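You operate a simulated robot arm through the tools that you are given. There is no shell and no other tool. Be economical: measure what you need, move in short steps, check, and stop when the job is done.

You run a simulated robot arm. Do the job below in one go: nothing can be reset, and whatever is moved stays where it is left.

JOB
Switch the compressor off and change its dirty filter for the clean one.
Fine: dirty filter in the orange tray, hood shut, compressor left off, drip pan stays. Set down upright: dirty round filter. Where these are worked on the way, their far stop is far enough and under half their travel is too little: filter hood.

It is judged by the outcome, as a careful person would: the job done as asked, and still so three seconds after it is handed in. It fails if anything else is knocked over, pushed out of place, dropped, spilled or broken.

ROBOT AND FRAMES
A 7-joint arm with a two-finger parallel gripper, fixed in place. Base frame: the origin is at the foot of the arm, x ahead of it, y to its left, z up; the work surface is at about z = 500. Readings come in mm, rad, newtons and seconds.
Its first joint turns from -2.304 to 2.304 rad. Payload 3.91 kg.
The TCP is the grasp point between the finger pads, 30 mm short of the fingertips. In the tool frame z runs along the fingers and y along their closing line. The gripper opens to 110 mm. The fingers are 20 mm wide and 10 mm thick; the gripper's body (48 by 112 mm) begins 55 mm behind the TCP.
Orientation is told as [roll, pitch, yaw] about the base's x, y, z axes, in that order, counted from this pose: with the fingers straight down and closing along the base's y, the tool's x points along the base's -x, its y along +y and its z along -z.

CONTROLS
- The arm moves only by the tool apply_moves. Its argument "commands" is a list of rows, each a list of 7 numbers: the opening, from 0 (shut) to 1 (fully open), then the shift along the tool's x, y, z in units of 30 mm (1.0 is 30 mm), then the turn, a rotation vector about the tool's x, y, z in units of 4 degrees (1.0 is 4 degrees). In form: [[grip, tx, ty, tz, wx, wy, wz], ...]. A call has 1 to 8 rows; each row shifts and turns the commanded pose from where the row before left it, along the tool's axes as they then stand. A call with a number of a shift or a turn outside -1 to 1 is refused whole. Each row takes 0.2 s and may step no farther than 50 mm and 0.15 rad from the row before; otherwise, or with a gripper value out of range, the whole call is refused. A pose out of reach is approached as far as the arm can. The call stops where the force on the tool passes 40 N (or 10 N more than at its start, if that is more) or the arm is blocked; 0.2 s more then pass. The fingers move at their own pace (about 108 mm/s each) and stop on an object; they squeeze with about 34 N. The grip force told is the motor's: it shows also when the fingers shut on nothing. Time passes only in rows, and 0.2 s behind the last, so rows that do not move let the fingers close. It gives the time, the measured TCP pose, the force on the tool (base axes), the opening and the grip force at its end, in the units of the frame above (readings bear some noise), with the torque about the TCP (base axes, N m) and any sound that the robot's microphone picked up.
- Cameras (640 x 400 px; columns grow to the right, rows downward): "scene" is fixed at [49.3, 649, 1663.3]; the picture's right is [-0.09, -1.00, 0.00], its down [-0.86, 0.08, -0.50] and it looks along [0.50, -0.05, -0.87] (base axes); focal length 301 px, centre (320, 200). "wrist" rides on the gripper at [72, 17, -103] in the tool frame; the picture's right is [-0.23, 0.97, 0.00], its down [-0.76, -0.18, -0.62] and it looks along [-0.61, -0.14, 0.78] (tool axes); focal length 222 px, centre (320, 200). There is no depth. A picture from a camera that has moved, and an enlarged one, comes with that camera's place and axes in the base frame and with its lens.
- get_image(camera): a new picture of that camera. It takes no simulated time.
- zoom(camera, box): a new picture of the part [left, top, right, bottom] of that camera's present view, enlarged. It takes no simulated time.
- finish_job(): hands the job in; it is judged then, once.

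Work in short steps. Places have to be worked out from the pictures, the camera data and where the tool is seen: move nearer, look again, correct. Check each grasp and each placing, and mend what went wrong. You have 120 turns and 76 pictures in all, those below and enlarged ones among them. Open the gripper and draw the arm clear of the work before you hand the job in, unless the task says otherwise; then end with one line.

The tools are called after "Request:" as a command line: name --pt "numbers of a row" for each row, then --argument value for the rest, lists and objects as JSON in quotes. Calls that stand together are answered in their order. apply_moves: Moves the arm, as the interface text tells. Its arguments: {"type":"object","properties":{"commands":{"type":"array"}},"required":["commands"]} The other tools are called the same way: get_image (camera) takes a picture; zoom (camera, box) takes an enlarged picture of a part of a camera's view; finish_job () hands the job in.

At the start:

```text
clock: 0.0
eef_pos: [433.4, 455.0, 1262.8]
orientation: [-0.001, -0.002, -0.001]
wrist_force: [-0.5, 0.6, -0.2]
wrist_torque: [-0.03, 0.03, 0.01]
gripper_width: 110.1
gripper_force: 0.0
```

scene: 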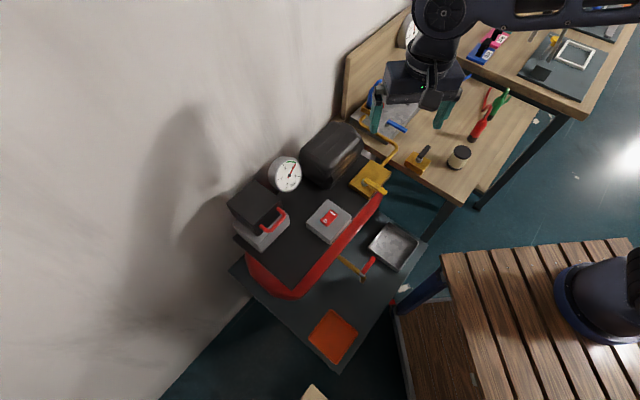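
wrist: 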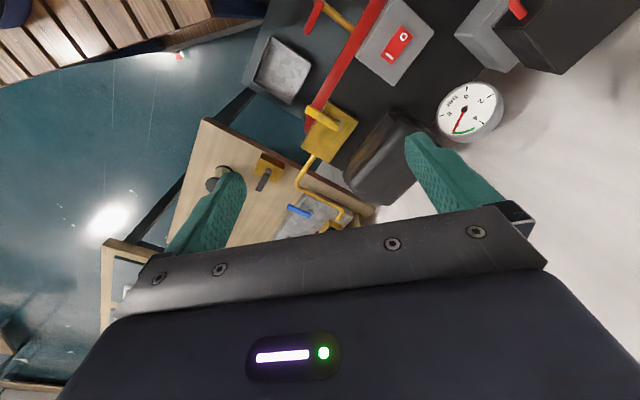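

The compressor sits mid-picture, with its switch, a filter hood with red handle, an orange tray and a round filter on the bench. I'll enlarge these first.

Request:
zoom --camera "scene" --box '[220, 120, 440, 380]'

Request:
zoom --camera "scene" --box '[340, 20, 560, 200]'

Request:
zoom --camera "scene" --box '[220, 160, 360, 270]'

```text
1.54 times, centred on (330, 250) of scene
camera zoom: at [49.3, 649.0, 1663.3], right [-0.09, -1.0, 0.0], down [-0.86, 0.08, -0.5], along [0.5, -0.05, -0.87], focal length 463 px, centre (305, 123)
```

zoom: 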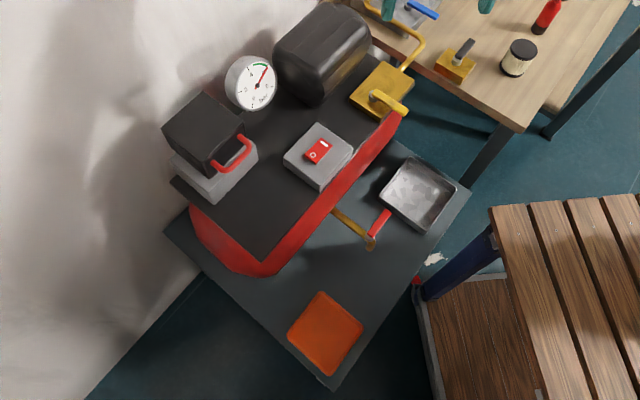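

```text
2.22 times, centred on (450, 110) of scene
camera zoom: at [49.3, 649.0, 1663.3], right [-0.09, -1.0, 0.0], down [-0.86, 0.08, -0.5], along [0.5, -0.05, -0.87], focal length 668 px, centre (31, 400)
```

zoom: 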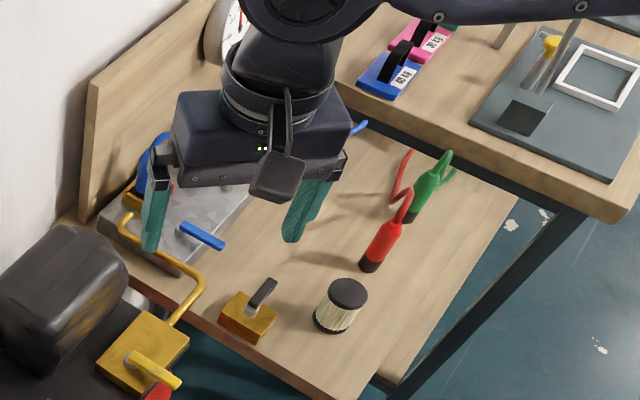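

```text
3.64 times, centred on (290, 215) of scene
camera zoom: at [49.3, 649.0, 1663.3], right [-0.09, -1.0, 0.0], down [-0.86, 0.08, -0.5], along [0.5, -0.05, -0.87], focal length 1094 px, centre (429, 146)
```

zoom: 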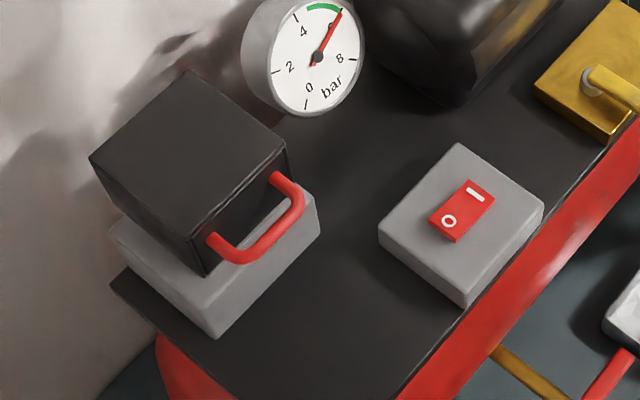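

Triangulating suggests the switch is near (417, 590, 927), which makes the compressor tall. I'll move left at this height and look again to get a better baseline.

Request:
apply_moves --pt "1 1 0.9 0 0 0 0" --pt "1 1 0.9 0 0 0 0" --pt "1 1 0.9 0 0 0 0" --pt "1 1 0.9 0 0 0 0"

Request:
get_image --camera "wrist"

```text
clock: 1.0
eef_pos: [314.1, 561.2, 1261.1]
orientation: [0.0, -0.001, -0.001]
wrist_force: [0.2, -0.6, 1.0]
wrist_torque: [0.05, 0.0, -0.05]
gripper_width: 110.1
gripper_force: 0.0
```

```text
70 pictures are left
camera wrist: at [239.3, 578.0, 1364.9], right [0.23, 0.97, 0.0], down [0.76, -0.18, 0.62], along [0.61, -0.14, -0.78], focal length 222 px, centre (320, 200)
```

wrist: 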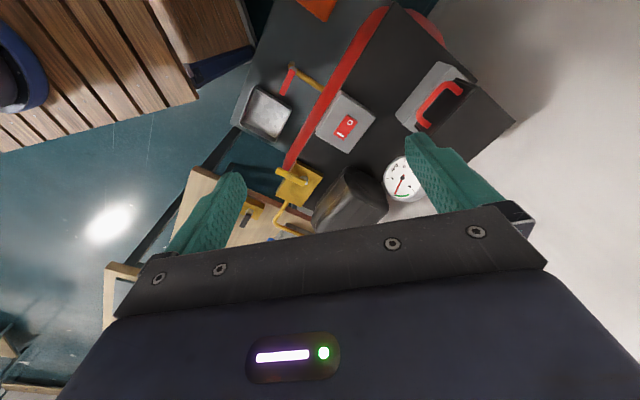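

The switch is confirmed at about (410, 595, 927), with its "O" end near (404, 601). The hood handle is at about (374, 727, 1011), and the compressor is turned 45°. I'll close the gripper and come down above the "O" end.

Request:
apply_moves --pt "0 -0.42 0.2 1 0 0 0" --pt "0 -0.42 0.2 1 0 0 0" --pt "0 -0.42 0.2 1 0 0 0" --pt "0 -0.42 0.2 1 0 0 0" --pt "0 -0.42 0.2 1 0 0 0" --pt "0 -0.42 0.2 1 0 0 0" --pt "0 -0.42 0.2 1 0 0 0" --pt "0 0 0 0.7 0 0 0"

Request:
get_image --camera "wrist"

Request:
zoom --camera "scene" --box '[220, 140, 440, 280]'

```text
clock: 2.8
eef_pos: [403.7, 601.6, 1032.2]
orientation: [0.002, -0.001, 0.0]
wrist_force: [0.3, -0.1, 0.4]
wrist_torque: [0.01, -0.01, -0.02]
gripper_width: 0.2
gripper_force: 34.0
```

```text
69 pictures are left
camera wrist: at [329.8, 619.6, 1135.8], right [0.23, 0.97, 0.0], down [0.76, -0.18, 0.62], along [0.61, -0.14, -0.78], focal length 222 px, centre (320, 200)
```

wrist: 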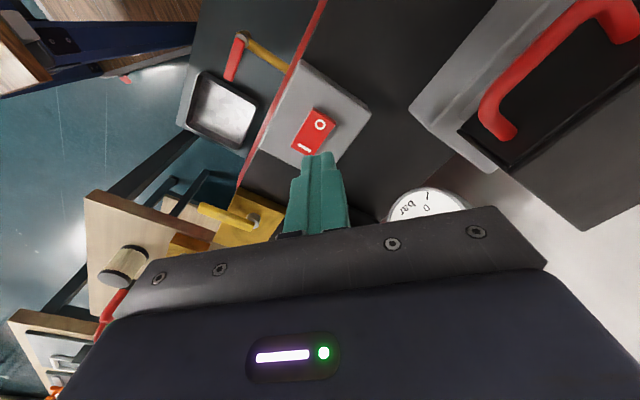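

```text
2.86 times, centred on (330, 210) of scene
camera zoom: at [49.3, 649.0, 1663.3], right [-0.09, -1.0, 0.0], down [-0.86, 0.08, -0.5], along [0.5, -0.05, -0.87], focal length 859 px, centre (291, 171)
```

zoom: 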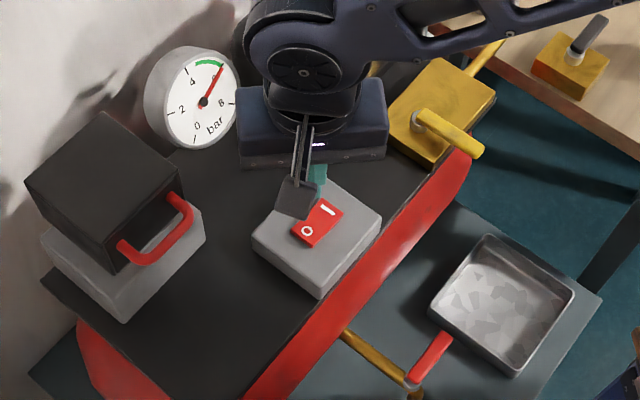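

The fingertip is right over the "O" (about 405, 601, 925), and the tip is at z≈1002. I'll go down in small steps until there is contact.

Request:
apply_moves --pt "0 0 0 1 0 0 0" --pt "0 0 0 0.7 0 0 0" --pt "0 0 0 0.3 0 0 0" --pt "0 0 0 0.2 0 0 0" --pt "0 0 0 0.2 0 0 0" --pt "0 0 0 0.15 0 0 0"

```text
clock: 4.2
eef_pos: [400.9, 604.7, 953.7]
orientation: [-0.001, -0.004, 0.0]
wrist_force: [0.0, -0.3, 0.3]
wrist_torque: [-0.02, 0.01, 0.0]
gripper_width: 0.0
gripper_force: 34.1
```

No force yet with the tip at about z 924, so I'll continue down slowly.

Request:
apply_moves --pt "0 0 0 0.12 0 0 0" --pt "0 0 0 0.12 0 0 0" --pt "0 0 0 0.12 0 0 0" --pt "0 0 0 0.12 0 0 0"

Request:
get_image --camera "wrist"

```text
clock: 5.2
eef_pos: [402.3, 604.5, 940.4]
orientation: [-0.001, -0.002, 0.0]
wrist_force: [-1.2, 0.4, 0.4]
wrist_torque: [-0.04, 0.07, -0.04]
gripper_width: 0.0
gripper_force: 34.2
```

```text
67 pictures are left
camera wrist: at [328.0, 620.7, 1044.0], right [0.23, 0.97, 0.0], down [0.76, -0.18, 0.62], along [0.61, -0.14, -0.78], focal length 222 px, centre (320, 200)
```

wrist: 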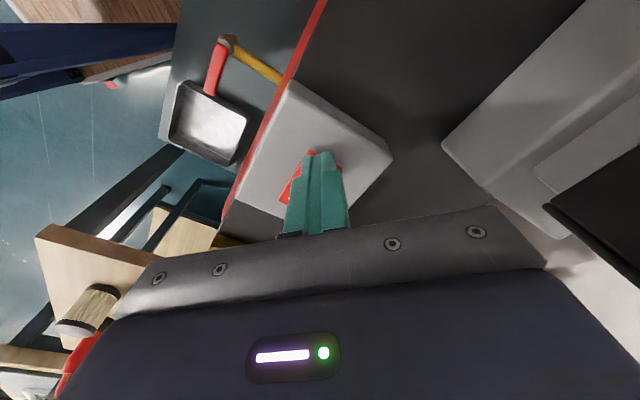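

The tip is nearly on the "O" end of the rocker, so I'll keep pressing in fine steps.

Request:
apply_moves --pt "0 0 0 0.1 0 0 0" --pt "0 0 0 0.1 0 0 0" --pt "0 0 0 0.1 0 0 0" --pt "0 0 0 0.1 0 0 0"

Request:
zoom --camera "scene" --box '[290, 180, 370, 240]'

```text
clock: 5.9
eef_pos: [401.6, 604.0, 938.3]
orientation: [0.004, -0.003, -0.002]
wrist_force: [-5.3, -12.4, 16.3]
wrist_torque: [-0.51, -0.01, -0.18]
gripper_width: 0.0
gripper_force: 34.3
stopped in row 3: the force on the tool passed its limit at 47 N (the readings are from after the stop); the commanded pose is now the measured one
```

```text
6.67 times, centred on (330, 210) of scene
camera zoom: at [49.3, 649.0, 1663.3], right [-0.09, -1.0, 0.0], down [-0.86, 0.08, -0.5], along [0.5, -0.05, -0.87], focal length 2005 px, centre (253, 133)
```

zoom: 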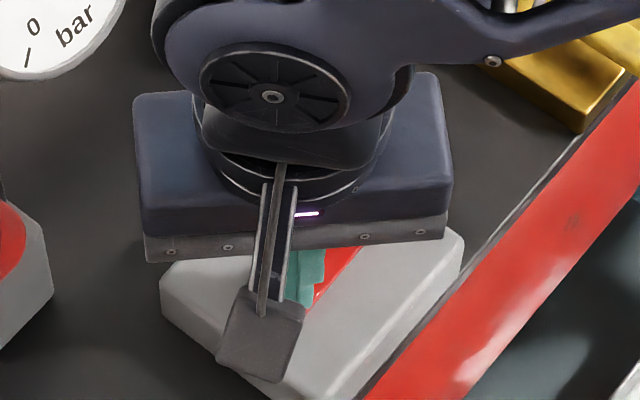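

It stopped at 47 N with the tip at about z 908. I'll back off and see whether the rocker flipped.

Request:
apply_moves --pt "0 0 0 -0.5 0 0 0" --pt "0 0 0 -1 0 0 0" --pt "0 0 0 -1 0 0 0" --pt "0 1 0 -1 0 0 0" --pt "0 1 0 -1 0 0 0" --pt "0 1 0 -1 0 0 0"

Request:
get_image --camera "wrist"

Request:
zoom --camera "scene" --box '[230, 150, 370, 260]'

```text
clock: 7.3
eef_pos: [309.6, 602.4, 1100.0]
orientation: [0.002, -0.003, -0.003]
wrist_force: [1.9, 0.5, -0.6]
wrist_torque: [-0.03, 0.05, 0.01]
gripper_width: 0.1
gripper_force: 34.6
```

```text
65 pictures are left
camera wrist: at [236.6, 619.4, 1205.2], right [0.23, 0.97, 0.0], down [0.76, -0.18, 0.62], along [0.61, -0.14, -0.78], focal length 222 px, centre (320, 200)
```

wrist: 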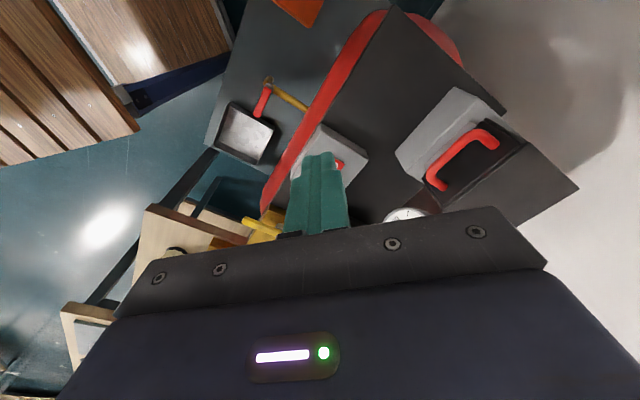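

```text
3.64 times, centred on (300, 205) of scene
camera zoom: at [49.3, 649.0, 1663.3], right [-0.09, -1.0, 0.0], down [-0.86, 0.08, -0.5], along [0.5, -0.05, -0.87], focal length 1094 px, centre (393, 182)
```

zoom: 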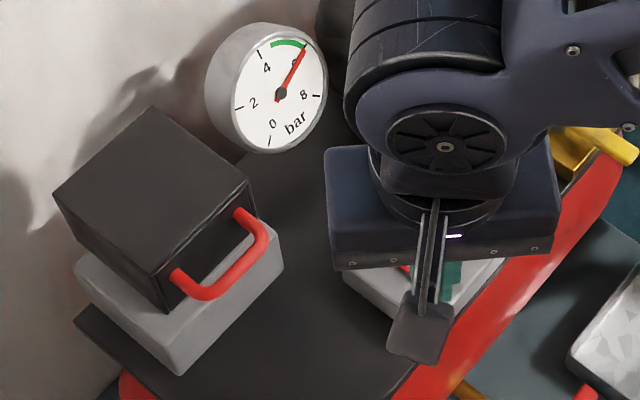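

The rocker is hidden by the gripper. I'll yaw the tool 45° so its closing line lies across the hood handle, rising a little at the same time.

Request:
apply_moves --pt "0.5 0 0 -0.5 0 0 1" --pt "0.5 0 0 -0.5 0 0 1" --pt "0.5 0 0 0 0 0 1" --pt "0.5 0 0 0 0 0 1" --pt "0.5 0 0 0 0 0 1" --pt "0.5 0 0 0 0 0 1" --pt "0.5 0 0 0 0 0 1" --pt "0.5 0 0 0 0 0 1"

Request:
apply_moves --pt "0.5 0 0 0 0 0 1" --pt "0.5 0 0 0 0 0 1" --pt "0.5 0 0 0 0 0 1" --pt "0.5 0 0 0 -1 0 0.25" --pt "0.5 0 0 0 -1 0 0" --pt "0.5 0 0 0 -1 0 0" --pt "0.5 0 0 0 -1 0 0" --pt "0.5 0 0 0 -1 0 0"

Request:
get_image --camera "wrist"

Request:
get_image --camera "scene"

```text
clock: 9.1
eef_pos: [312.1, 604.0, 1131.9]
orientation: [0.003, -0.002, -0.563]
wrist_force: [-0.4, 0.3, -0.1]
wrist_torque: [0.03, 0.01, -0.01]
gripper_width: 55.1
gripper_force: 0.0
```

```text
clock: 10.9
eef_pos: [312.0, 603.6, 1131.5]
orientation: [0.354, 0.0, -0.788]
wrist_force: [-0.1, 0.0, 1.3]
wrist_torque: [-0.01, -0.01, -0.01]
gripper_width: 55.0
gripper_force: 0.1
```

```text
63 pictures are left
camera wrist: at [245.7, 641.5, 1234.2], right [0.81, 0.48, 0.34], down [0.27, -0.81, 0.52], along [0.53, -0.33, -0.78], focal length 222 px, centre (320, 200)
```

wrist: 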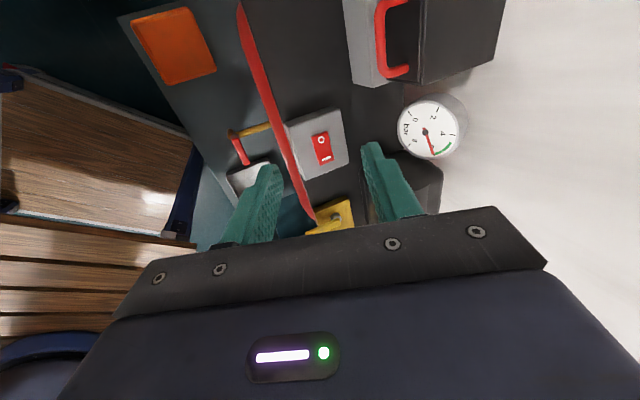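

```text
62 pictures are left
```

scene: 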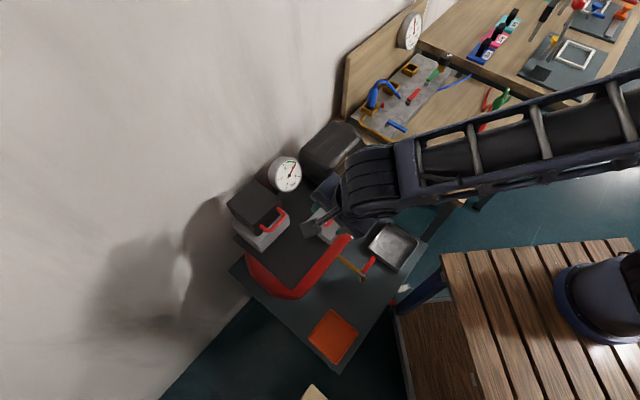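

I'll enlarge the switch and hood in this wrist view.

Request:
zoom --camera "wrist" --box '[280, 100, 360, 180]'

Request:
zoom --camera "wrist" --box '[330, 0, 530, 120]'

```text
5.00 times, centred on (320, 140) of wrist
camera zoom: at [245.7, 641.5, 1234.2], right [0.81, 0.48, 0.34], down [0.27, -0.81, 0.52], along [0.53, -0.33, -0.78], focal length 1111 px, centre (320, 500)
```

zoom: 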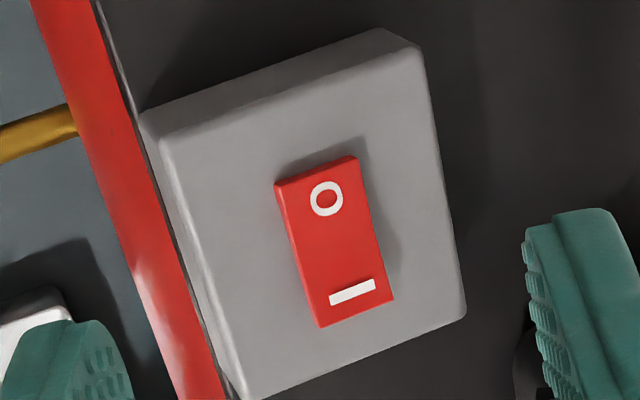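

```text
3.20 times, centred on (430, 60) of wrist
camera zoom: at [245.7, 641.5, 1234.2], right [0.81, 0.48, 0.34], down [0.27, -0.81, 0.52], along [0.53, -0.33, -0.78], focal length 711 px, centre (-32, 648)
```

zoom: 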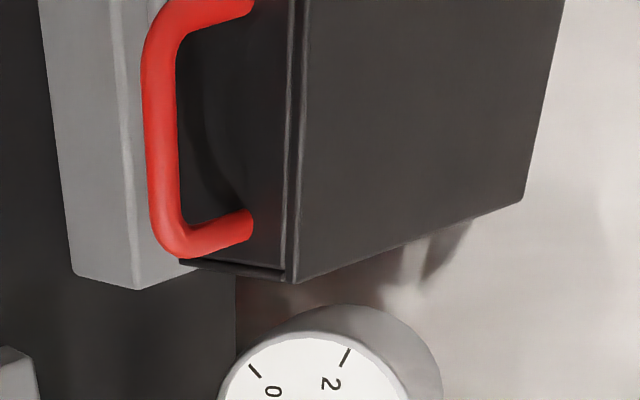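

The rocker looks tipped, and I'll verify it once the arm is out of the way. Refined triangulation puts the handle bar at about (350, 718, 1033) and the hood top at about 1055. I'll tilt further to point into the hood front and go to a pre-grasp pose.

Request:
apply_moves --pt "0.5 0 0 0 -1 0 0" --pt "0.5 0 0 0 -1 0 0" --pt "0.5 0 0 0 -1 0 0" --pt "0.5 0 0 0 -1 0 0" --pt "0.5 0 0 0 -1 0 0" --pt "0.5 0 0 0 -1 0 0" --pt "0.5 0 0 0 -1 0 0" --pt "0.5 0 0 0 -1 0 0"

Request:
apply_moves --pt "0.5 0 0 0 -1 0 0" --pt "0.5 0 0 0 -1 0 0" --pt "0.5 0 0 0 -1 0 0" --pt "0.5 0 0 0 -1 0 0" --pt "0.5 0.6 -0.56 0.57 0 0 0" --pt "0.5 0.6 -0.56 0.57 0 0 0" --pt "0.5 0.6 -0.56 0.57 0 0 0"

Request:
get_image --camera "wrist"

Request:
zoom --camera "scene" --box '[220, 140, 380, 270]'

```text
clock: 12.7
eef_pos: [330.1, 625.3, 1131.7]
orientation: [0.896, -0.001, -0.784]
wrist_force: [0.7, -0.4, 0.0]
wrist_torque: [0.0, 0.03, 0.07]
gripper_width: 54.8
gripper_force: 0.0
out of reach, approached as far as the arm can: row 7, 8
```

```text
clock: 14.3
eef_pos: [296.6, 666.5, 1060.2]
orientation: [0.895, 0.0, -0.785]
wrist_force: [-0.2, 0.0, 0.6]
wrist_torque: [0.03, 0.01, 0.05]
gripper_width: 55.1
gripper_force: 0.0
out of reach, approached as far as the arm can: row 1, 2, 3, 4
```

```text
59 pictures are left
camera wrist: at [194.9, 668.2, 1138.0], right [0.59, 0.27, 0.76], down [0.12, -0.96, 0.25], along [0.8, -0.06, -0.6], focal length 222 px, centre (320, 200)
```

wrist: 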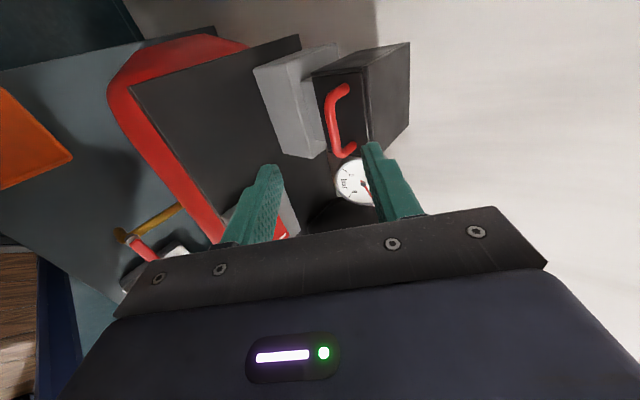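

```text
3.08 times, centred on (300, 205) of scene
camera zoom: at [49.3, 649.0, 1663.3], right [-0.09, -1.0, 0.0], down [-0.86, 0.08, -0.5], along [0.5, -0.05, -0.87], focal length 925 px, centre (382, 185)
```

zoom: 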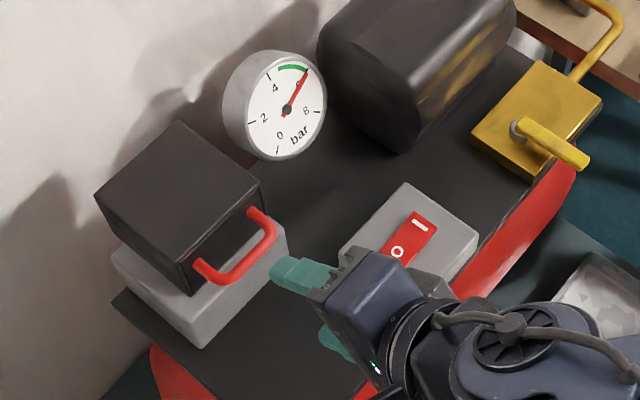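

The tilt saturates at 51°, which is fine. I'll enlarge the handle in both views to refine its place before grasping.

Request:
zoom --camera "wrist" --box '[270, 50, 430, 170]'

Request:
zoom --camera "scene" --box '[245, 190, 325, 250]'

```text
3.33 times, centred on (350, 110) of wrist
camera zoom: at [194.9, 668.2, 1138.0], right [0.59, 0.27, 0.76], down [0.12, -0.96, 0.25], along [0.8, -0.06, -0.6], focal length 740 px, centre (220, 500)
```

zoom: 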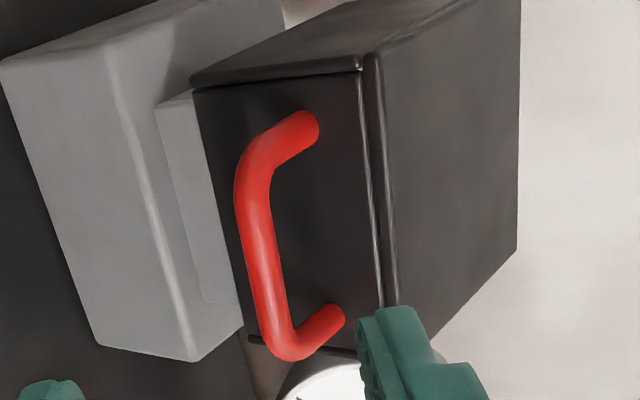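

```text
6.67 times, centred on (285, 220) of scene
camera zoom: at [49.3, 649.0, 1663.3], right [-0.09, -1.0, 0.0], down [-0.86, 0.08, -0.5], along [0.5, -0.05, -0.87], focal length 2005 px, centre (553, 67)
```

zoom: 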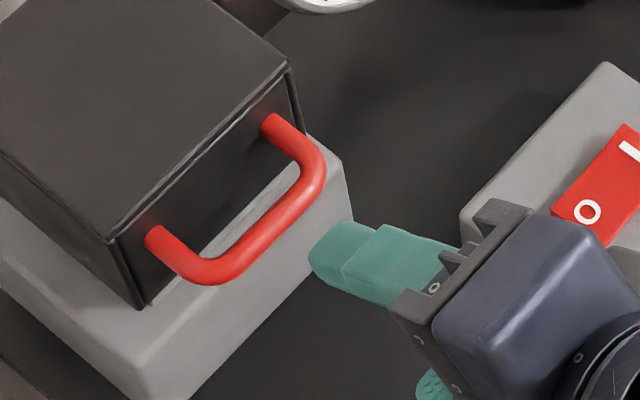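

The depth estimates disagree (z between 993 and 1033), so I'll move about 34 mm closer with the fingers wider and compare again.

Request:
apply_moves --pt "0.75 -0.07 0.2 0.53 0 0 0" --pt "0.75 0 0.2 0.53 0 0 0"

Request:
zoom --camera "wrist" --box '[240, 50, 440, 200]'

Request:
zoom --camera "scene" --box '[245, 190, 325, 250]'

```text
clock: 14.9
eef_pos: [319.7, 688.6, 1048.3]
orientation: [0.894, -0.002, -0.784]
wrist_force: [0.7, 0.2, 0.2]
wrist_torque: [0.0, -0.03, 0.01]
gripper_width: 82.4
gripper_force: 0.0
```

```text
2.67 times, centred on (340, 125) of wrist
camera zoom: at [218.2, 691.0, 1126.3], right [0.59, 0.27, 0.76], down [0.12, -0.96, 0.25], along [0.8, -0.06, -0.6], focal length 592 px, centre (267, 400)
```

zoom: 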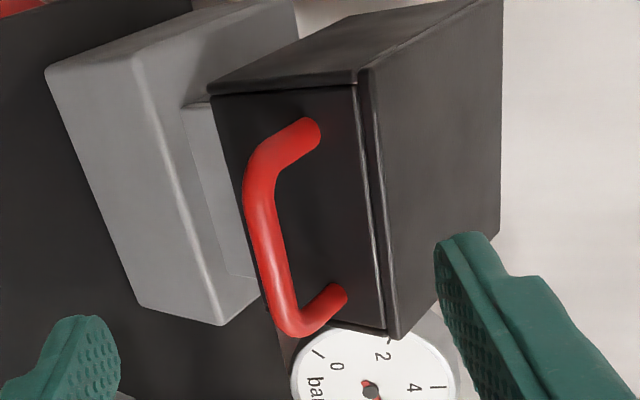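

```text
6.67 times, centred on (285, 220) of scene
camera zoom: at [49.3, 649.0, 1663.3], right [-0.09, -1.0, 0.0], down [-0.86, 0.08, -0.5], along [0.5, -0.05, -0.87], focal length 2005 px, centre (553, 67)
```

zoom: 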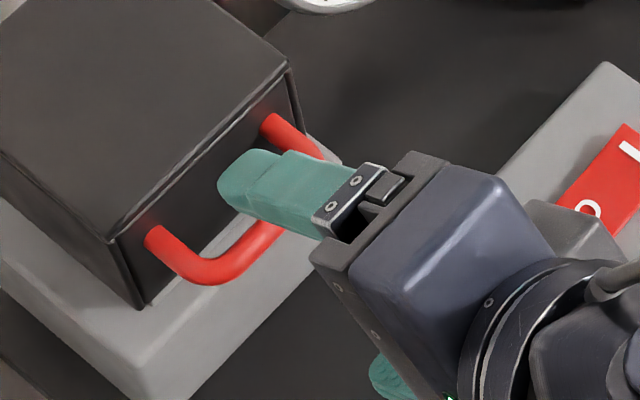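

With consistent rays, the bar is now placed at about (383, 729, 987) and the hood top at about 1021. I'll advance most of the way, then check once more.

Request:
apply_moves --pt "0.75 -0.25 -0.05 0.6 0 0 0" --pt "0.75 -0.25 0 0.6 0 0 0" --pt "0.75 0 0 0.6 0 0 0"

Request:
get_image --camera "wrist"

Request:
zoom --camera "scene" --box '[245, 190, 325, 250]'

```text
clock: 15.7
eef_pos: [358.9, 704.7, 1013.5]
orientation: [0.893, -0.002, -0.784]
wrist_force: [0.4, 0.0, -0.1]
wrist_torque: [0.02, 0.0, 0.01]
gripper_width: 82.5
gripper_force: 0.0
```

```text
53 pictures are left
camera wrist: at [257.5, 707.6, 1090.9], right [0.59, 0.27, 0.76], down [0.12, -0.96, 0.25], along [0.8, -0.06, -0.6], focal length 222 px, centre (320, 200)
```

wrist: 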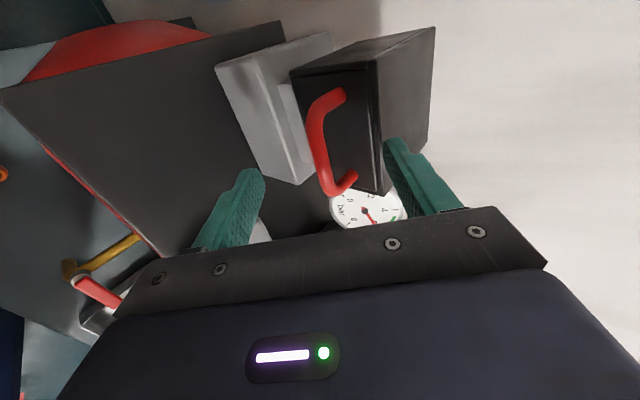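

```text
6.67 times, centred on (285, 220) of scene
camera zoom: at [49.3, 649.0, 1663.3], right [-0.09, -1.0, 0.0], down [-0.86, 0.08, -0.5], along [0.5, -0.05, -0.87], focal length 2005 px, centre (553, 67)
```

zoom: 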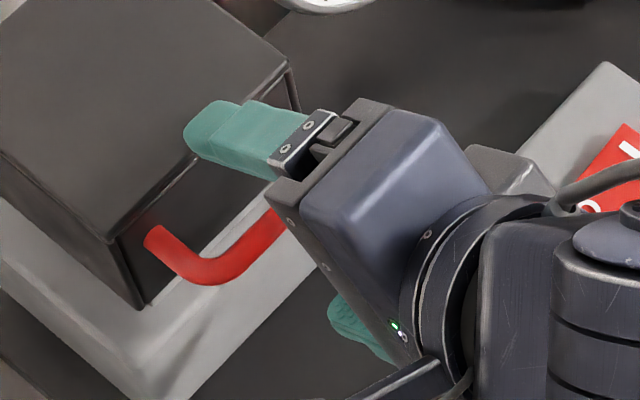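

The bar lies straight ahead at about 12 mm past the fingertips. I'll narrow the opening to 40 mm, shift slightly down, and slide the fingers around the bar.

Request:
apply_moves --pt "0.36 0 -0.27 0 0 0 0" --pt "0.36 0 0 0 0 0 0" --pt "0.36 0 0 0.3 0 0 0" --pt "0.36 0 0 0.3 0 0 0" --pt "0.36 0 0 0.2 0 0 0"

Request:
get_image --camera "wrist"

Request:
zoom --camera "scene" --box '[245, 190, 325, 250]'

```text
clock: 16.7
eef_pos: [366.2, 712.9, 998.2]
orientation: [0.895, 0.002, -0.786]
wrist_force: [-17.0, -31.9, 21.4]
wrist_torque: [0.74, -0.69, -0.44]
gripper_width: 37.2
gripper_force: 0.0
stopped in row 5: the force on the tool passed its limit at 63 N (the readings are from after the stop); the commanded pose is now the measured one
```

```text
51 pictures are left
camera wrist: at [263.5, 713.9, 1076.8], right [0.59, 0.27, 0.76], down [0.12, -0.96, 0.25], along [0.8, -0.06, -0.6], focal length 222 px, centre (320, 200)
```

wrist: 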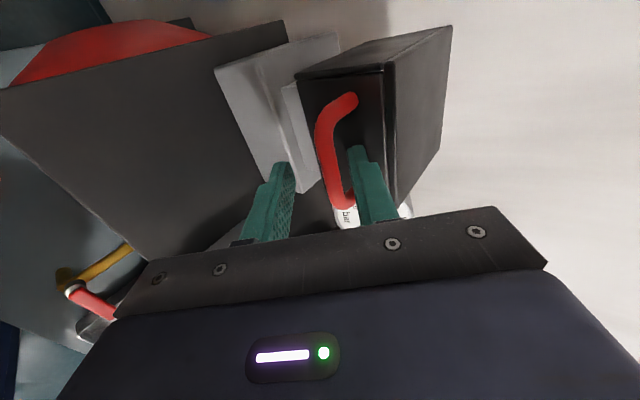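

```text
6.67 times, centred on (285, 220) of scene
camera zoom: at [49.3, 649.0, 1663.3], right [-0.09, -1.0, 0.0], down [-0.86, 0.08, -0.5], along [0.5, -0.05, -0.87], focal length 2005 px, centre (553, 67)
```

zoom: 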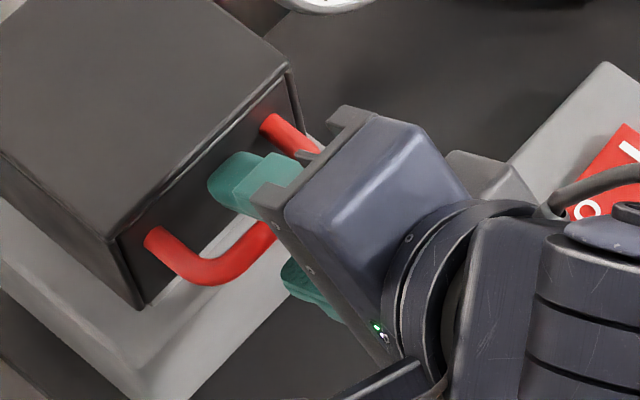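

The bar is between the fingers, but the upper fingertip has touched the hood face. I'll back off 4 mm, narrow the gap, and slip in a little further.

Request:
apply_moves --pt "0.36 0 0 -0.15 0 0 0" --pt "0.22 0 0.08 0 0 0 0" --pt "0.2 0 0 0 0 0 0" --pt "0.2 0 0 0.12 0 0 0" --pt "0.2 0 0 0.12 0 0 0"

```text
clock: 17.9
eef_pos: [369.6, 715.7, 998.6]
orientation: [0.895, 0.003, -0.784]
wrist_force: [-10.2, -12.1, 12.7]
wrist_torque: [0.3, -0.32, -0.05]
gripper_width: 21.5
gripper_force: 0.0
```

Gap is 21.5 mm with light contact. Now I'll close on the bar.

Request:
apply_moves --pt "0 0 0 -0.05 0 0 0" --pt "0 0 0 0 0 0 0" --pt "0 0 0 0 0 0 0"

Request:
zoom --camera "wrist" --box '[240, 50, 440, 200]'

```text
clock: 18.4
eef_pos: [369.8, 718.9, 1003.5]
orientation: [0.904, 0.003, -0.783]
wrist_force: [5.2, 7.3, 3.6]
wrist_torque: [-0.32, -0.5, 0.47]
gripper_width: 9.9
gripper_force: 45.3
stopped in row 2: the force on the tool passed its limit at 44 N (the readings are from after the stop); the commanded pose is now the measured one
```

```text
2.67 times, centred on (340, 125) of wrist
camera zoom: at [268.4, 719.1, 1080.3], right [0.59, 0.26, 0.76], down [0.12, -0.96, 0.24], along [0.8, -0.05, -0.6], focal length 592 px, centre (267, 400)
```

zoom: 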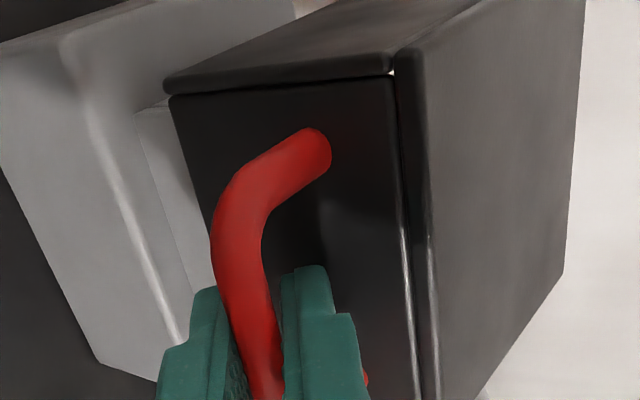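

The grip holds (9.9 mm on the bar). Now I'll swing the hood up about its rear hinge with a small arc of 12° and watch the forces.

Request:
apply_moves --pt "0 0 0.28 -0.127 1 0 0" --pt "0 0 0.28 -0.127 1 0 0" --pt "0 0 0.28 -0.127 1 0 0"

Request:
zoom --camera "scene" --box '[220, 140, 380, 270]'

```text
clock: 19.2
eef_pos: [377.1, 724.3, 1027.0]
orientation: [0.691, 0.004, -0.783]
wrist_force: [18.9, 24.5, -17.6]
wrist_torque: [-0.37, -0.44, 0.5]
gripper_width: 9.4
gripper_force: 44.6
```

```text
3.08 times, centred on (300, 205) of scene
camera zoom: at [49.3, 649.0, 1663.3], right [-0.09, -1.0, 0.0], down [-0.86, 0.08, -0.5], along [0.5, -0.05, -0.87], focal length 925 px, centre (382, 185)
```

zoom: 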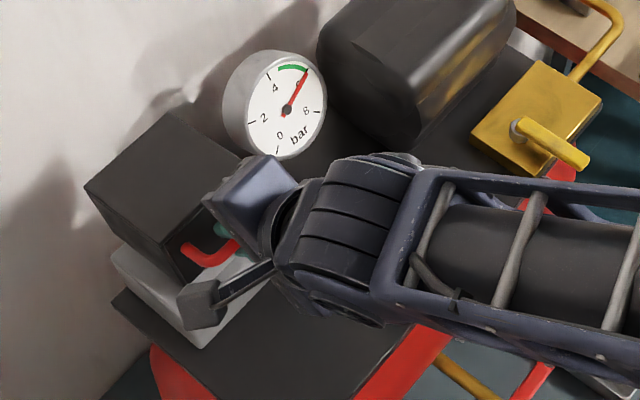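

The hood is rising, and the force shows the bar wants to be further back than my arc. I'll correct the arc and continue.

Request:
apply_moves --pt "0 0 0.36 -0.03 1 0 0" --pt "0 0 0.3 -0.09 1 0 0" --pt "0 0 0.3 -0.09 1 0 0"

```text
clock: 20.0
eef_pos: [389.1, 736.2, 1050.5]
orientation: [0.483, 0.004, -0.782]
wrist_force: [-7.1, -17.1, 15.6]
wrist_torque: [0.12, 0.06, 0.73]
gripper_width: 9.4
gripper_force: 45.2
```

The fit puts the hinge at about 966 mm height and 128 mm from the TCP. I'll continue on that arc.

Request:
apply_moves --pt "0 0 0.28 -0.16 1 0 0" --pt "0 0 0.28 -0.1 1 0 0" --pt "0 0 0.28 -0.1 1 0 0" --pt "0 0 0.28 -0.1 1 0 0"

```text
clock: 21.0
eef_pos: [408.7, 756.2, 1074.2]
orientation: [0.203, 0.003, -0.783]
wrist_force: [4.1, -2.1, -0.3]
wrist_torque: [0.09, -0.03, 0.59]
gripper_width: 9.5
gripper_force: 45.2
```

Forces are nearly zero at about 40° open. I'll do three more rows on the arc, then look for the wall behind.

Request:
apply_moves --pt "0 0 0.28 -0.1 1 0 0" --pt "0 0 0.28 -0.1 1 0 0" --pt "0 0 0.28 -0.1 1 0 0"

Request:
get_image --camera "scene"

Request:
get_image --camera "wrist"

```text
clock: 21.8
eef_pos: [424.9, 772.6, 1088.3]
orientation: [-0.005, 0.003, -0.783]
wrist_force: [3.1, -0.9, 0.5]
wrist_torque: [0.14, -0.1, 0.56]
gripper_width: 9.2
gripper_force: 44.9
```

```text
47 pictures are left
```

scene: 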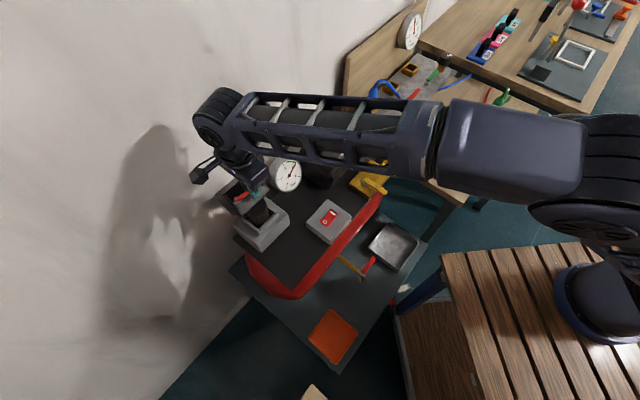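

```text
46 pictures are left
camera wrist: at [385.5, 836.1, 1191.6], right [0.85, 0.53, -0.01], down [0.42, -0.66, 0.62], along [0.32, -0.53, -0.78], focal length 222 px, centre (320, 200)
```

wrist: 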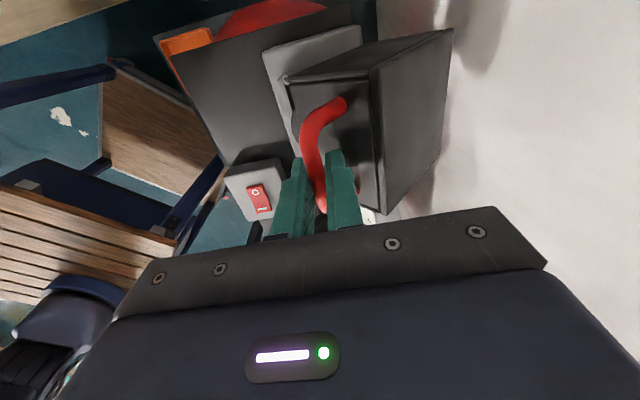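

There is room. I'll keep the tool vertical, letting the bar turn in the fingers, and follow the bar's arc to about 82° open.

Request:
apply_moves --pt "0 0 0.3 -0.12 0 0 0" --pt "0 0 0.3 -0.08 0 0 0" --pt "0 0 0.31 -0.065 0 0 0" --pt "0 0 0.31 -0.04 0 0 0" --pt "0 0 0.32 -0.015 0 0 0" --pt "0 0 0.32 0.015 0 0 0"

```text
clock: 23.2
eef_pos: [463.6, 811.2, 1098.9]
orientation: [-0.002, 0.006, -0.782]
wrist_force: [0.5, 0.3, 24.8]
wrist_torque: [0.14, 0.06, 0.24]
gripper_width: 9.5
gripper_force: 44.9
```

I'll ease up slightly and continue past vertical until the stop is felt.

Request:
apply_moves --pt "0 0 0.3 -0.06 0 0 0" --pt "0 0 0.3 0.02 0 0 0" --pt "0 0 0.25 0.06 0 0 0" --pt "0 0 0.2 0.06 0 0 0"

Request:
get_image --camera "wrist"

Request:
zoom --camera "scene" --box '[180, 120, 340, 260]'

```text
clock: 24.2
eef_pos: [486.3, 834.6, 1093.0]
orientation: [-0.005, 0.005, -0.784]
wrist_force: [1.9, 3.8, 15.0]
wrist_torque: [0.57, 0.47, 0.03]
gripper_width: 9.7
gripper_force: 44.7
```

```text
45 pictures are left
camera wrist: at [447.3, 898.0, 1197.2], right [0.85, 0.53, -0.01], down [0.42, -0.66, 0.62], along [0.33, -0.53, -0.78], focal length 222 px, centre (320, 200)
```

wrist: 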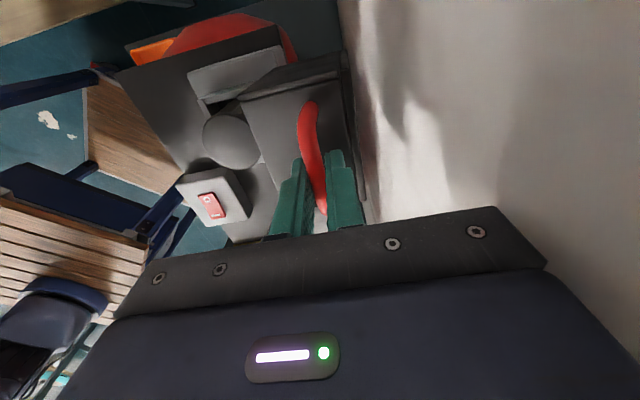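

```text
2.86 times, centred on (260, 190) of scene
camera zoom: at [49.3, 649.0, 1663.3], right [-0.09, -1.0, 0.0], down [-0.86, 0.08, -0.5], along [0.5, -0.05, -0.87], focal length 859 px, centre (491, 229)
```

zoom: 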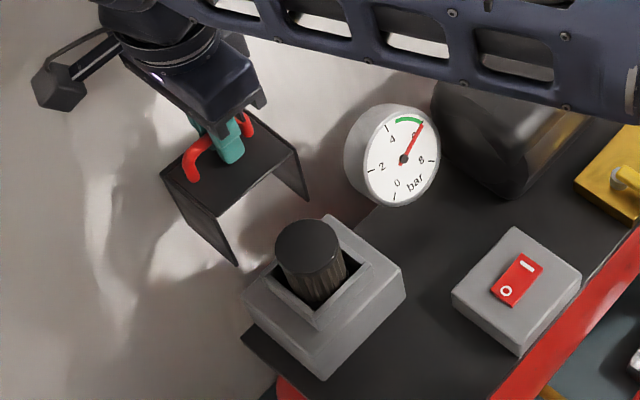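

The dirty round filter is exposed and the hood is past vertical. I'll push a little more to find the stop.

Request:
apply_moves --pt "0 0 0.2 0.05 0 0 0" --pt "0 0 0.2 0.08 0 0 0" --pt "0 0 0.2 0.09 0 0 0" --pt "0 0 0.2 0.1 0 0 0"

```text
clock: 24.8
eef_pos: [493.0, 840.1, 1090.5]
orientation: [-0.01, 0.003, -0.786]
wrist_force: [-22.1, -44.2, 1.3]
wrist_torque: [4.01, -2.02, -1.2]
gripper_width: 9.7
gripper_force: 44.9
stopped in row 3: the force on the tool passed its limit at 67 N (the readings are from after the stop); the commanded pose is now the measured one
```

That's the far stop (about 103°). I'll open gently and rise straight up, then check that the hood stays.

Request:
apply_moves --pt "0 0 -0.1 0 0 0 0" --pt "0.3 0 0 0 0 0 0" --pt "0.3 0 0 0 0 0 0" --pt "0.3 0 0 -0.6 0 0 0" --pt "0.3 0 0 -1 0 0 0" --pt "0.3 0 0 -1 0 0 0" --pt "0.3 0 -1 0 0 0 0" --pt "0.3 0 -1 0 0 0 0"

Request:
zoom --camera "scene" --box '[180, 120, 340, 260]'

Request:
get_image --camera "wrist"

```text
clock: 26.6
eef_pos: [450.7, 798.1, 1167.1]
orientation: [-0.013, 0.002, -0.785]
wrist_force: [0.7, -0.7, -1.1]
wrist_torque: [-0.01, 0.07, -0.02]
gripper_width: 32.9
gripper_force: 0.1
```

```text
2.86 times, centred on (260, 190) of scene
camera zoom: at [49.3, 649.0, 1663.3], right [-0.09, -1.0, 0.0], down [-0.86, 0.08, -0.5], along [0.5, -0.05, -0.87], focal length 859 px, centre (491, 229)
```

zoom: 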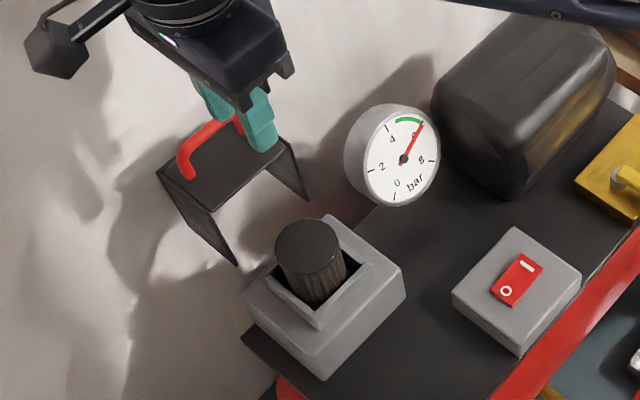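

```text
42 pictures are left
camera wrist: at [411.4, 862.2, 1270.9], right [0.85, 0.53, -0.01], down [0.42, -0.66, 0.62], along [0.32, -0.53, -0.78], focal length 222 px, centre (320, 200)
```

wrist: 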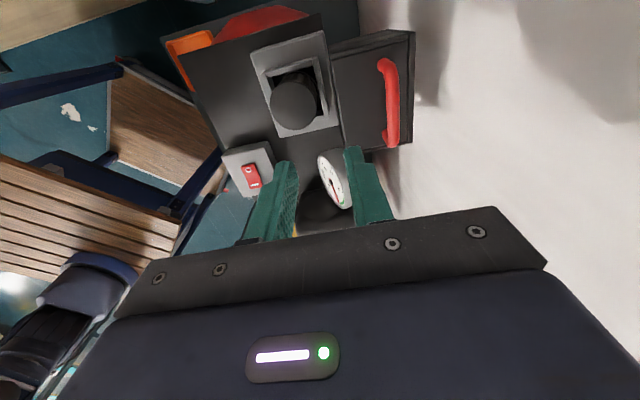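

The hood stays open. The filter is near (424, 775) with its top at about z 1000. I'll turn the tool 90° so the fingers straddle it along the compressor's long axis, clear of the hood.

Request:
apply_moves --pt "0.8 0 -0.5 0 0 0 -1" --pt "0.8 0 -0.5 0 0 0 -1" --pt "0.8 0 0 0 0 0 -1" --pt "0.8 0 0 0 0 0 -1" --pt "0.8 0 0 0 0 0 -1" --pt "0.8 0 0 0 0 0 -1" --pt "0.8 0 0 0 0 0 -1" --pt "0.8 0 0 0 0 0 -1"

Request:
apply_moves --pt "0.8 0 0 0 0 0 -1" --pt "0.8 0 0 0 0 0 -1" --pt "0.8 0 0 0 0 0 -1" --pt "0.8 0 0 0 0 0 -1" --pt "0.8 0 0 0 0 0 -1" --pt "0.8 0 0 0 0 0 -1" --pt "0.8 0 0 0 0 0 -1" --pt "0.8 0 0 0 0 0 -1"

Request:
apply_moves --pt "0.8 0 0 0 0 0 -1" --pt "0.8 0 0 0 0 0 -1" --pt "0.8 0 0 0 0 0 -1" --pt "0.8 0 0 0 0 0 -1" --pt "0.8 0 0 0 0 0 -1" --pt "0.8 0 0 0 0 0 -1" --pt "0.8 0 0 0 0 0 -0.5"

Request:
get_image --camera "wrist"

```text
clock: 28.4
eef_pos: [429.0, 776.3, 1167.8]
orientation: [-0.008, 0.007, -0.226]
wrist_force: [-0.4, 0.2, -0.5]
wrist_torque: [0.01, 0.0, -0.01]
gripper_width: 88.1
gripper_force: 0.1
```

```text
clock: 30.2
eef_pos: [430.7, 775.3, 1167.9]
orientation: [-0.001, 0.01, 0.334]
wrist_force: [-0.1, -0.4, -0.7]
wrist_torque: [0.02, 0.01, 0.03]
gripper_width: 87.9
gripper_force: 0.1
```

```text
clock: 31.8
eef_pos: [430.7, 775.8, 1168.2]
orientation: [0.002, 0.011, 0.787]
wrist_force: [-0.5, 0.3, 0.5]
wrist_torque: [0.0, -0.01, 0.05]
gripper_width: 88.1
gripper_force: 0.1
```

```text
41 pictures are left
camera wrist: at [366.7, 737.5, 1271.9], right [-0.53, 0.85, 0.0], down [0.67, 0.42, 0.62], along [0.52, 0.33, -0.79], focal length 222 px, centre (320, 200)
```

wrist: 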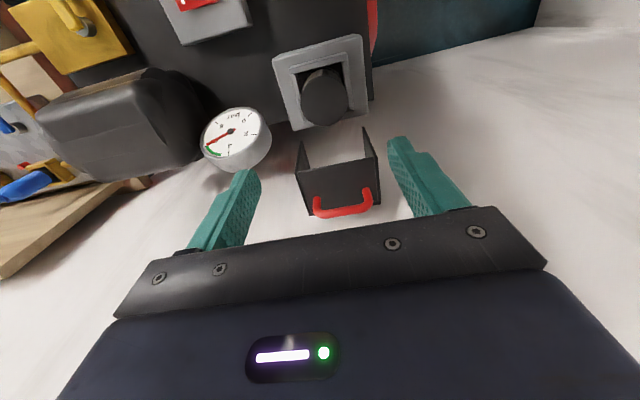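

I'll shift to my best estimate (421, 771), descend 50 mm, and view it again from nearer.

Request:
apply_moves --pt "0.8 0.17 0.06 0.85 0 0 0" --pt "0.8 0.17 0.06 0.85 0 0 0"

Request:
get_image --camera "wrist"

Request:
zoom --camera "scene" --box '[210, 150, 310, 240]'

```text
clock: 32.4
eef_pos: [418.4, 769.6, 1117.3]
orientation: [0.002, 0.009, 0.787]
wrist_force: [0.0, 0.6, -0.2]
wrist_torque: [0.04, -0.01, 0.02]
gripper_width: 88.0
gripper_force: 0.1
```

```text
40 pictures are left
camera wrist: at [355.4, 731.5, 1221.6], right [-0.53, 0.85, 0.0], down [0.67, 0.42, 0.62], along [0.52, 0.33, -0.79], focal length 222 px, centre (320, 200)
```

wrist: 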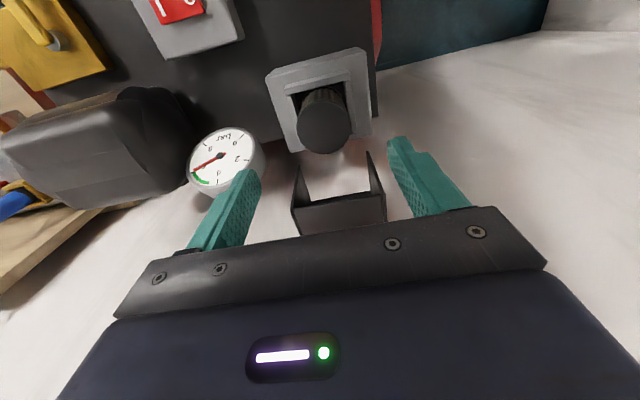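

```text
4.44 times, centred on (260, 195) of scene
camera zoom: at [49.3, 649.0, 1663.3], right [-0.09, -1.0, 0.0], down [-0.86, 0.08, -0.5], along [0.5, -0.05, -0.87], focal length 1336 px, centre (587, 222)
```

zoom: 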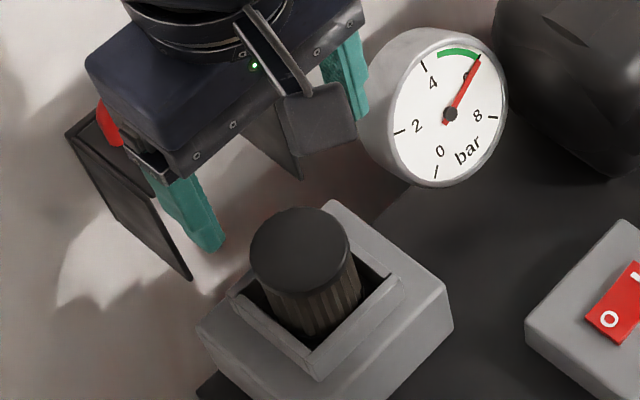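

The filter is placed at about (418, 774) with its top at z≈1012. I'll descend further with a small shift and check again.

Request:
apply_moves --pt "0.8 -0.1 0.1 1 0 0 0" --pt "0.8 0 0 1 0 0 0"

Request:
get_image --camera "wrist"

Request:
zoom --camera "scene" --box '[210, 150, 310, 240]'

```text
clock: 33.0
eef_pos: [418.1, 775.3, 1059.1]
orientation: [0.002, 0.01, 0.789]
wrist_force: [0.1, 0.2, 0.5]
wrist_torque: [0.01, 0.02, 0.03]
gripper_width: 88.2
gripper_force: 0.0
```

```text
38 pictures are left
camera wrist: at [355.7, 735.7, 1163.0], right [-0.53, 0.85, 0.0], down [0.67, 0.42, 0.62], along [0.52, 0.33, -0.79], focal length 222 px, centre (320, 200)
```

wrist: 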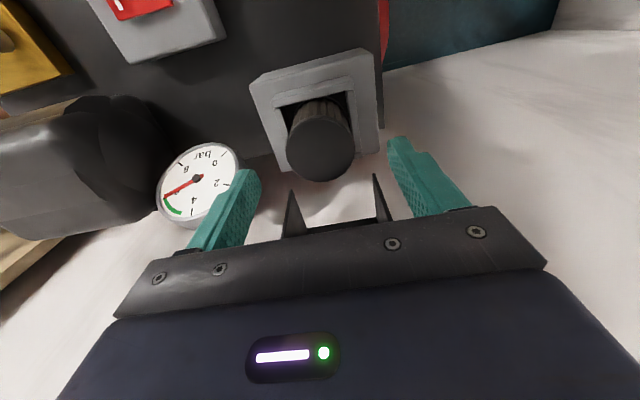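

```text
4.44 times, centred on (260, 195) of scene
camera zoom: at [49.3, 649.0, 1663.3], right [-0.09, -1.0, 0.0], down [-0.86, 0.08, -0.5], along [0.5, -0.05, -0.87], focal length 1336 px, centre (587, 222)
```

zoom: 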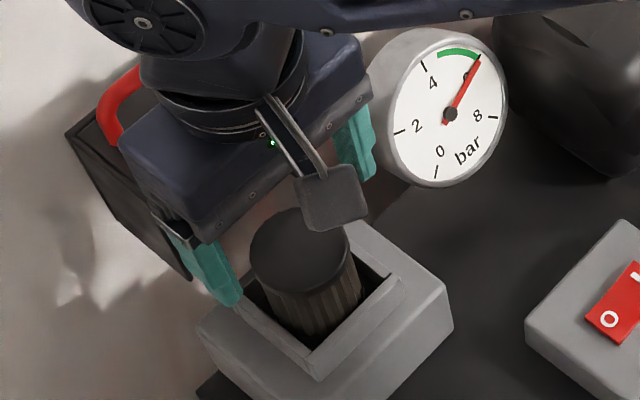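

Centred within a few millimetres. I'll descend 36 mm, so the tips end about 15–20 mm below the cap top, then close.

Request:
apply_moves --pt "0.8 -0.05 0 0.6 0 0 0" --pt "0.8 0 0 0.6 0 0 0" --pt "0.6 0 0 0 0 0 0" --pt "0.4 0 0 0 0 0 0" --pt "0.4 0 0 0 0 0 0"

Request:
get_image --camera "wrist"

```text
clock: 34.2
eef_pos: [419.0, 775.8, 1022.6]
orientation: [0.002, 0.008, 0.787]
wrist_force: [0.6, -0.6, 0.5]
wrist_torque: [0.05, -0.02, 0.02]
gripper_width: 54.5
gripper_force: 33.8
```

```text
36 pictures are left
camera wrist: at [356.0, 737.3, 1126.3], right [-0.53, 0.85, 0.0], down [0.67, 0.42, 0.62], along [0.52, 0.33, -0.79], focal length 222 px, centre (320, 200)
```

wrist: 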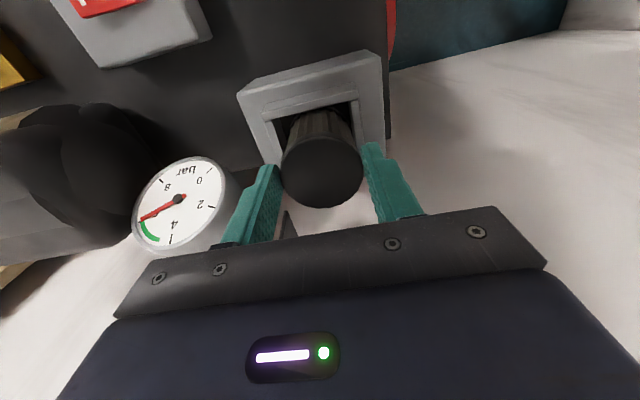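

It's gripped at 54.5 mm, but the tips overlap the cap by only about 12 mm. I'll reopen slightly, go 9 mm lower and regrip.

Request:
apply_moves --pt "0.58 0 0 0 0 0 0" --pt "0.58 0 0 0.3 0 0 0" --pt "0.4 0 0 0 0 0 0" --pt "0.4 0 0 0 0 0 0"

```text
clock: 35.2
eef_pos: [419.4, 775.5, 1013.5]
orientation: [0.002, 0.008, 0.786]
wrist_force: [0.7, 1.4, 3.3]
wrist_torque: [0.13, -0.04, -0.02]
gripper_width: 55.0
gripper_force: 33.5
```

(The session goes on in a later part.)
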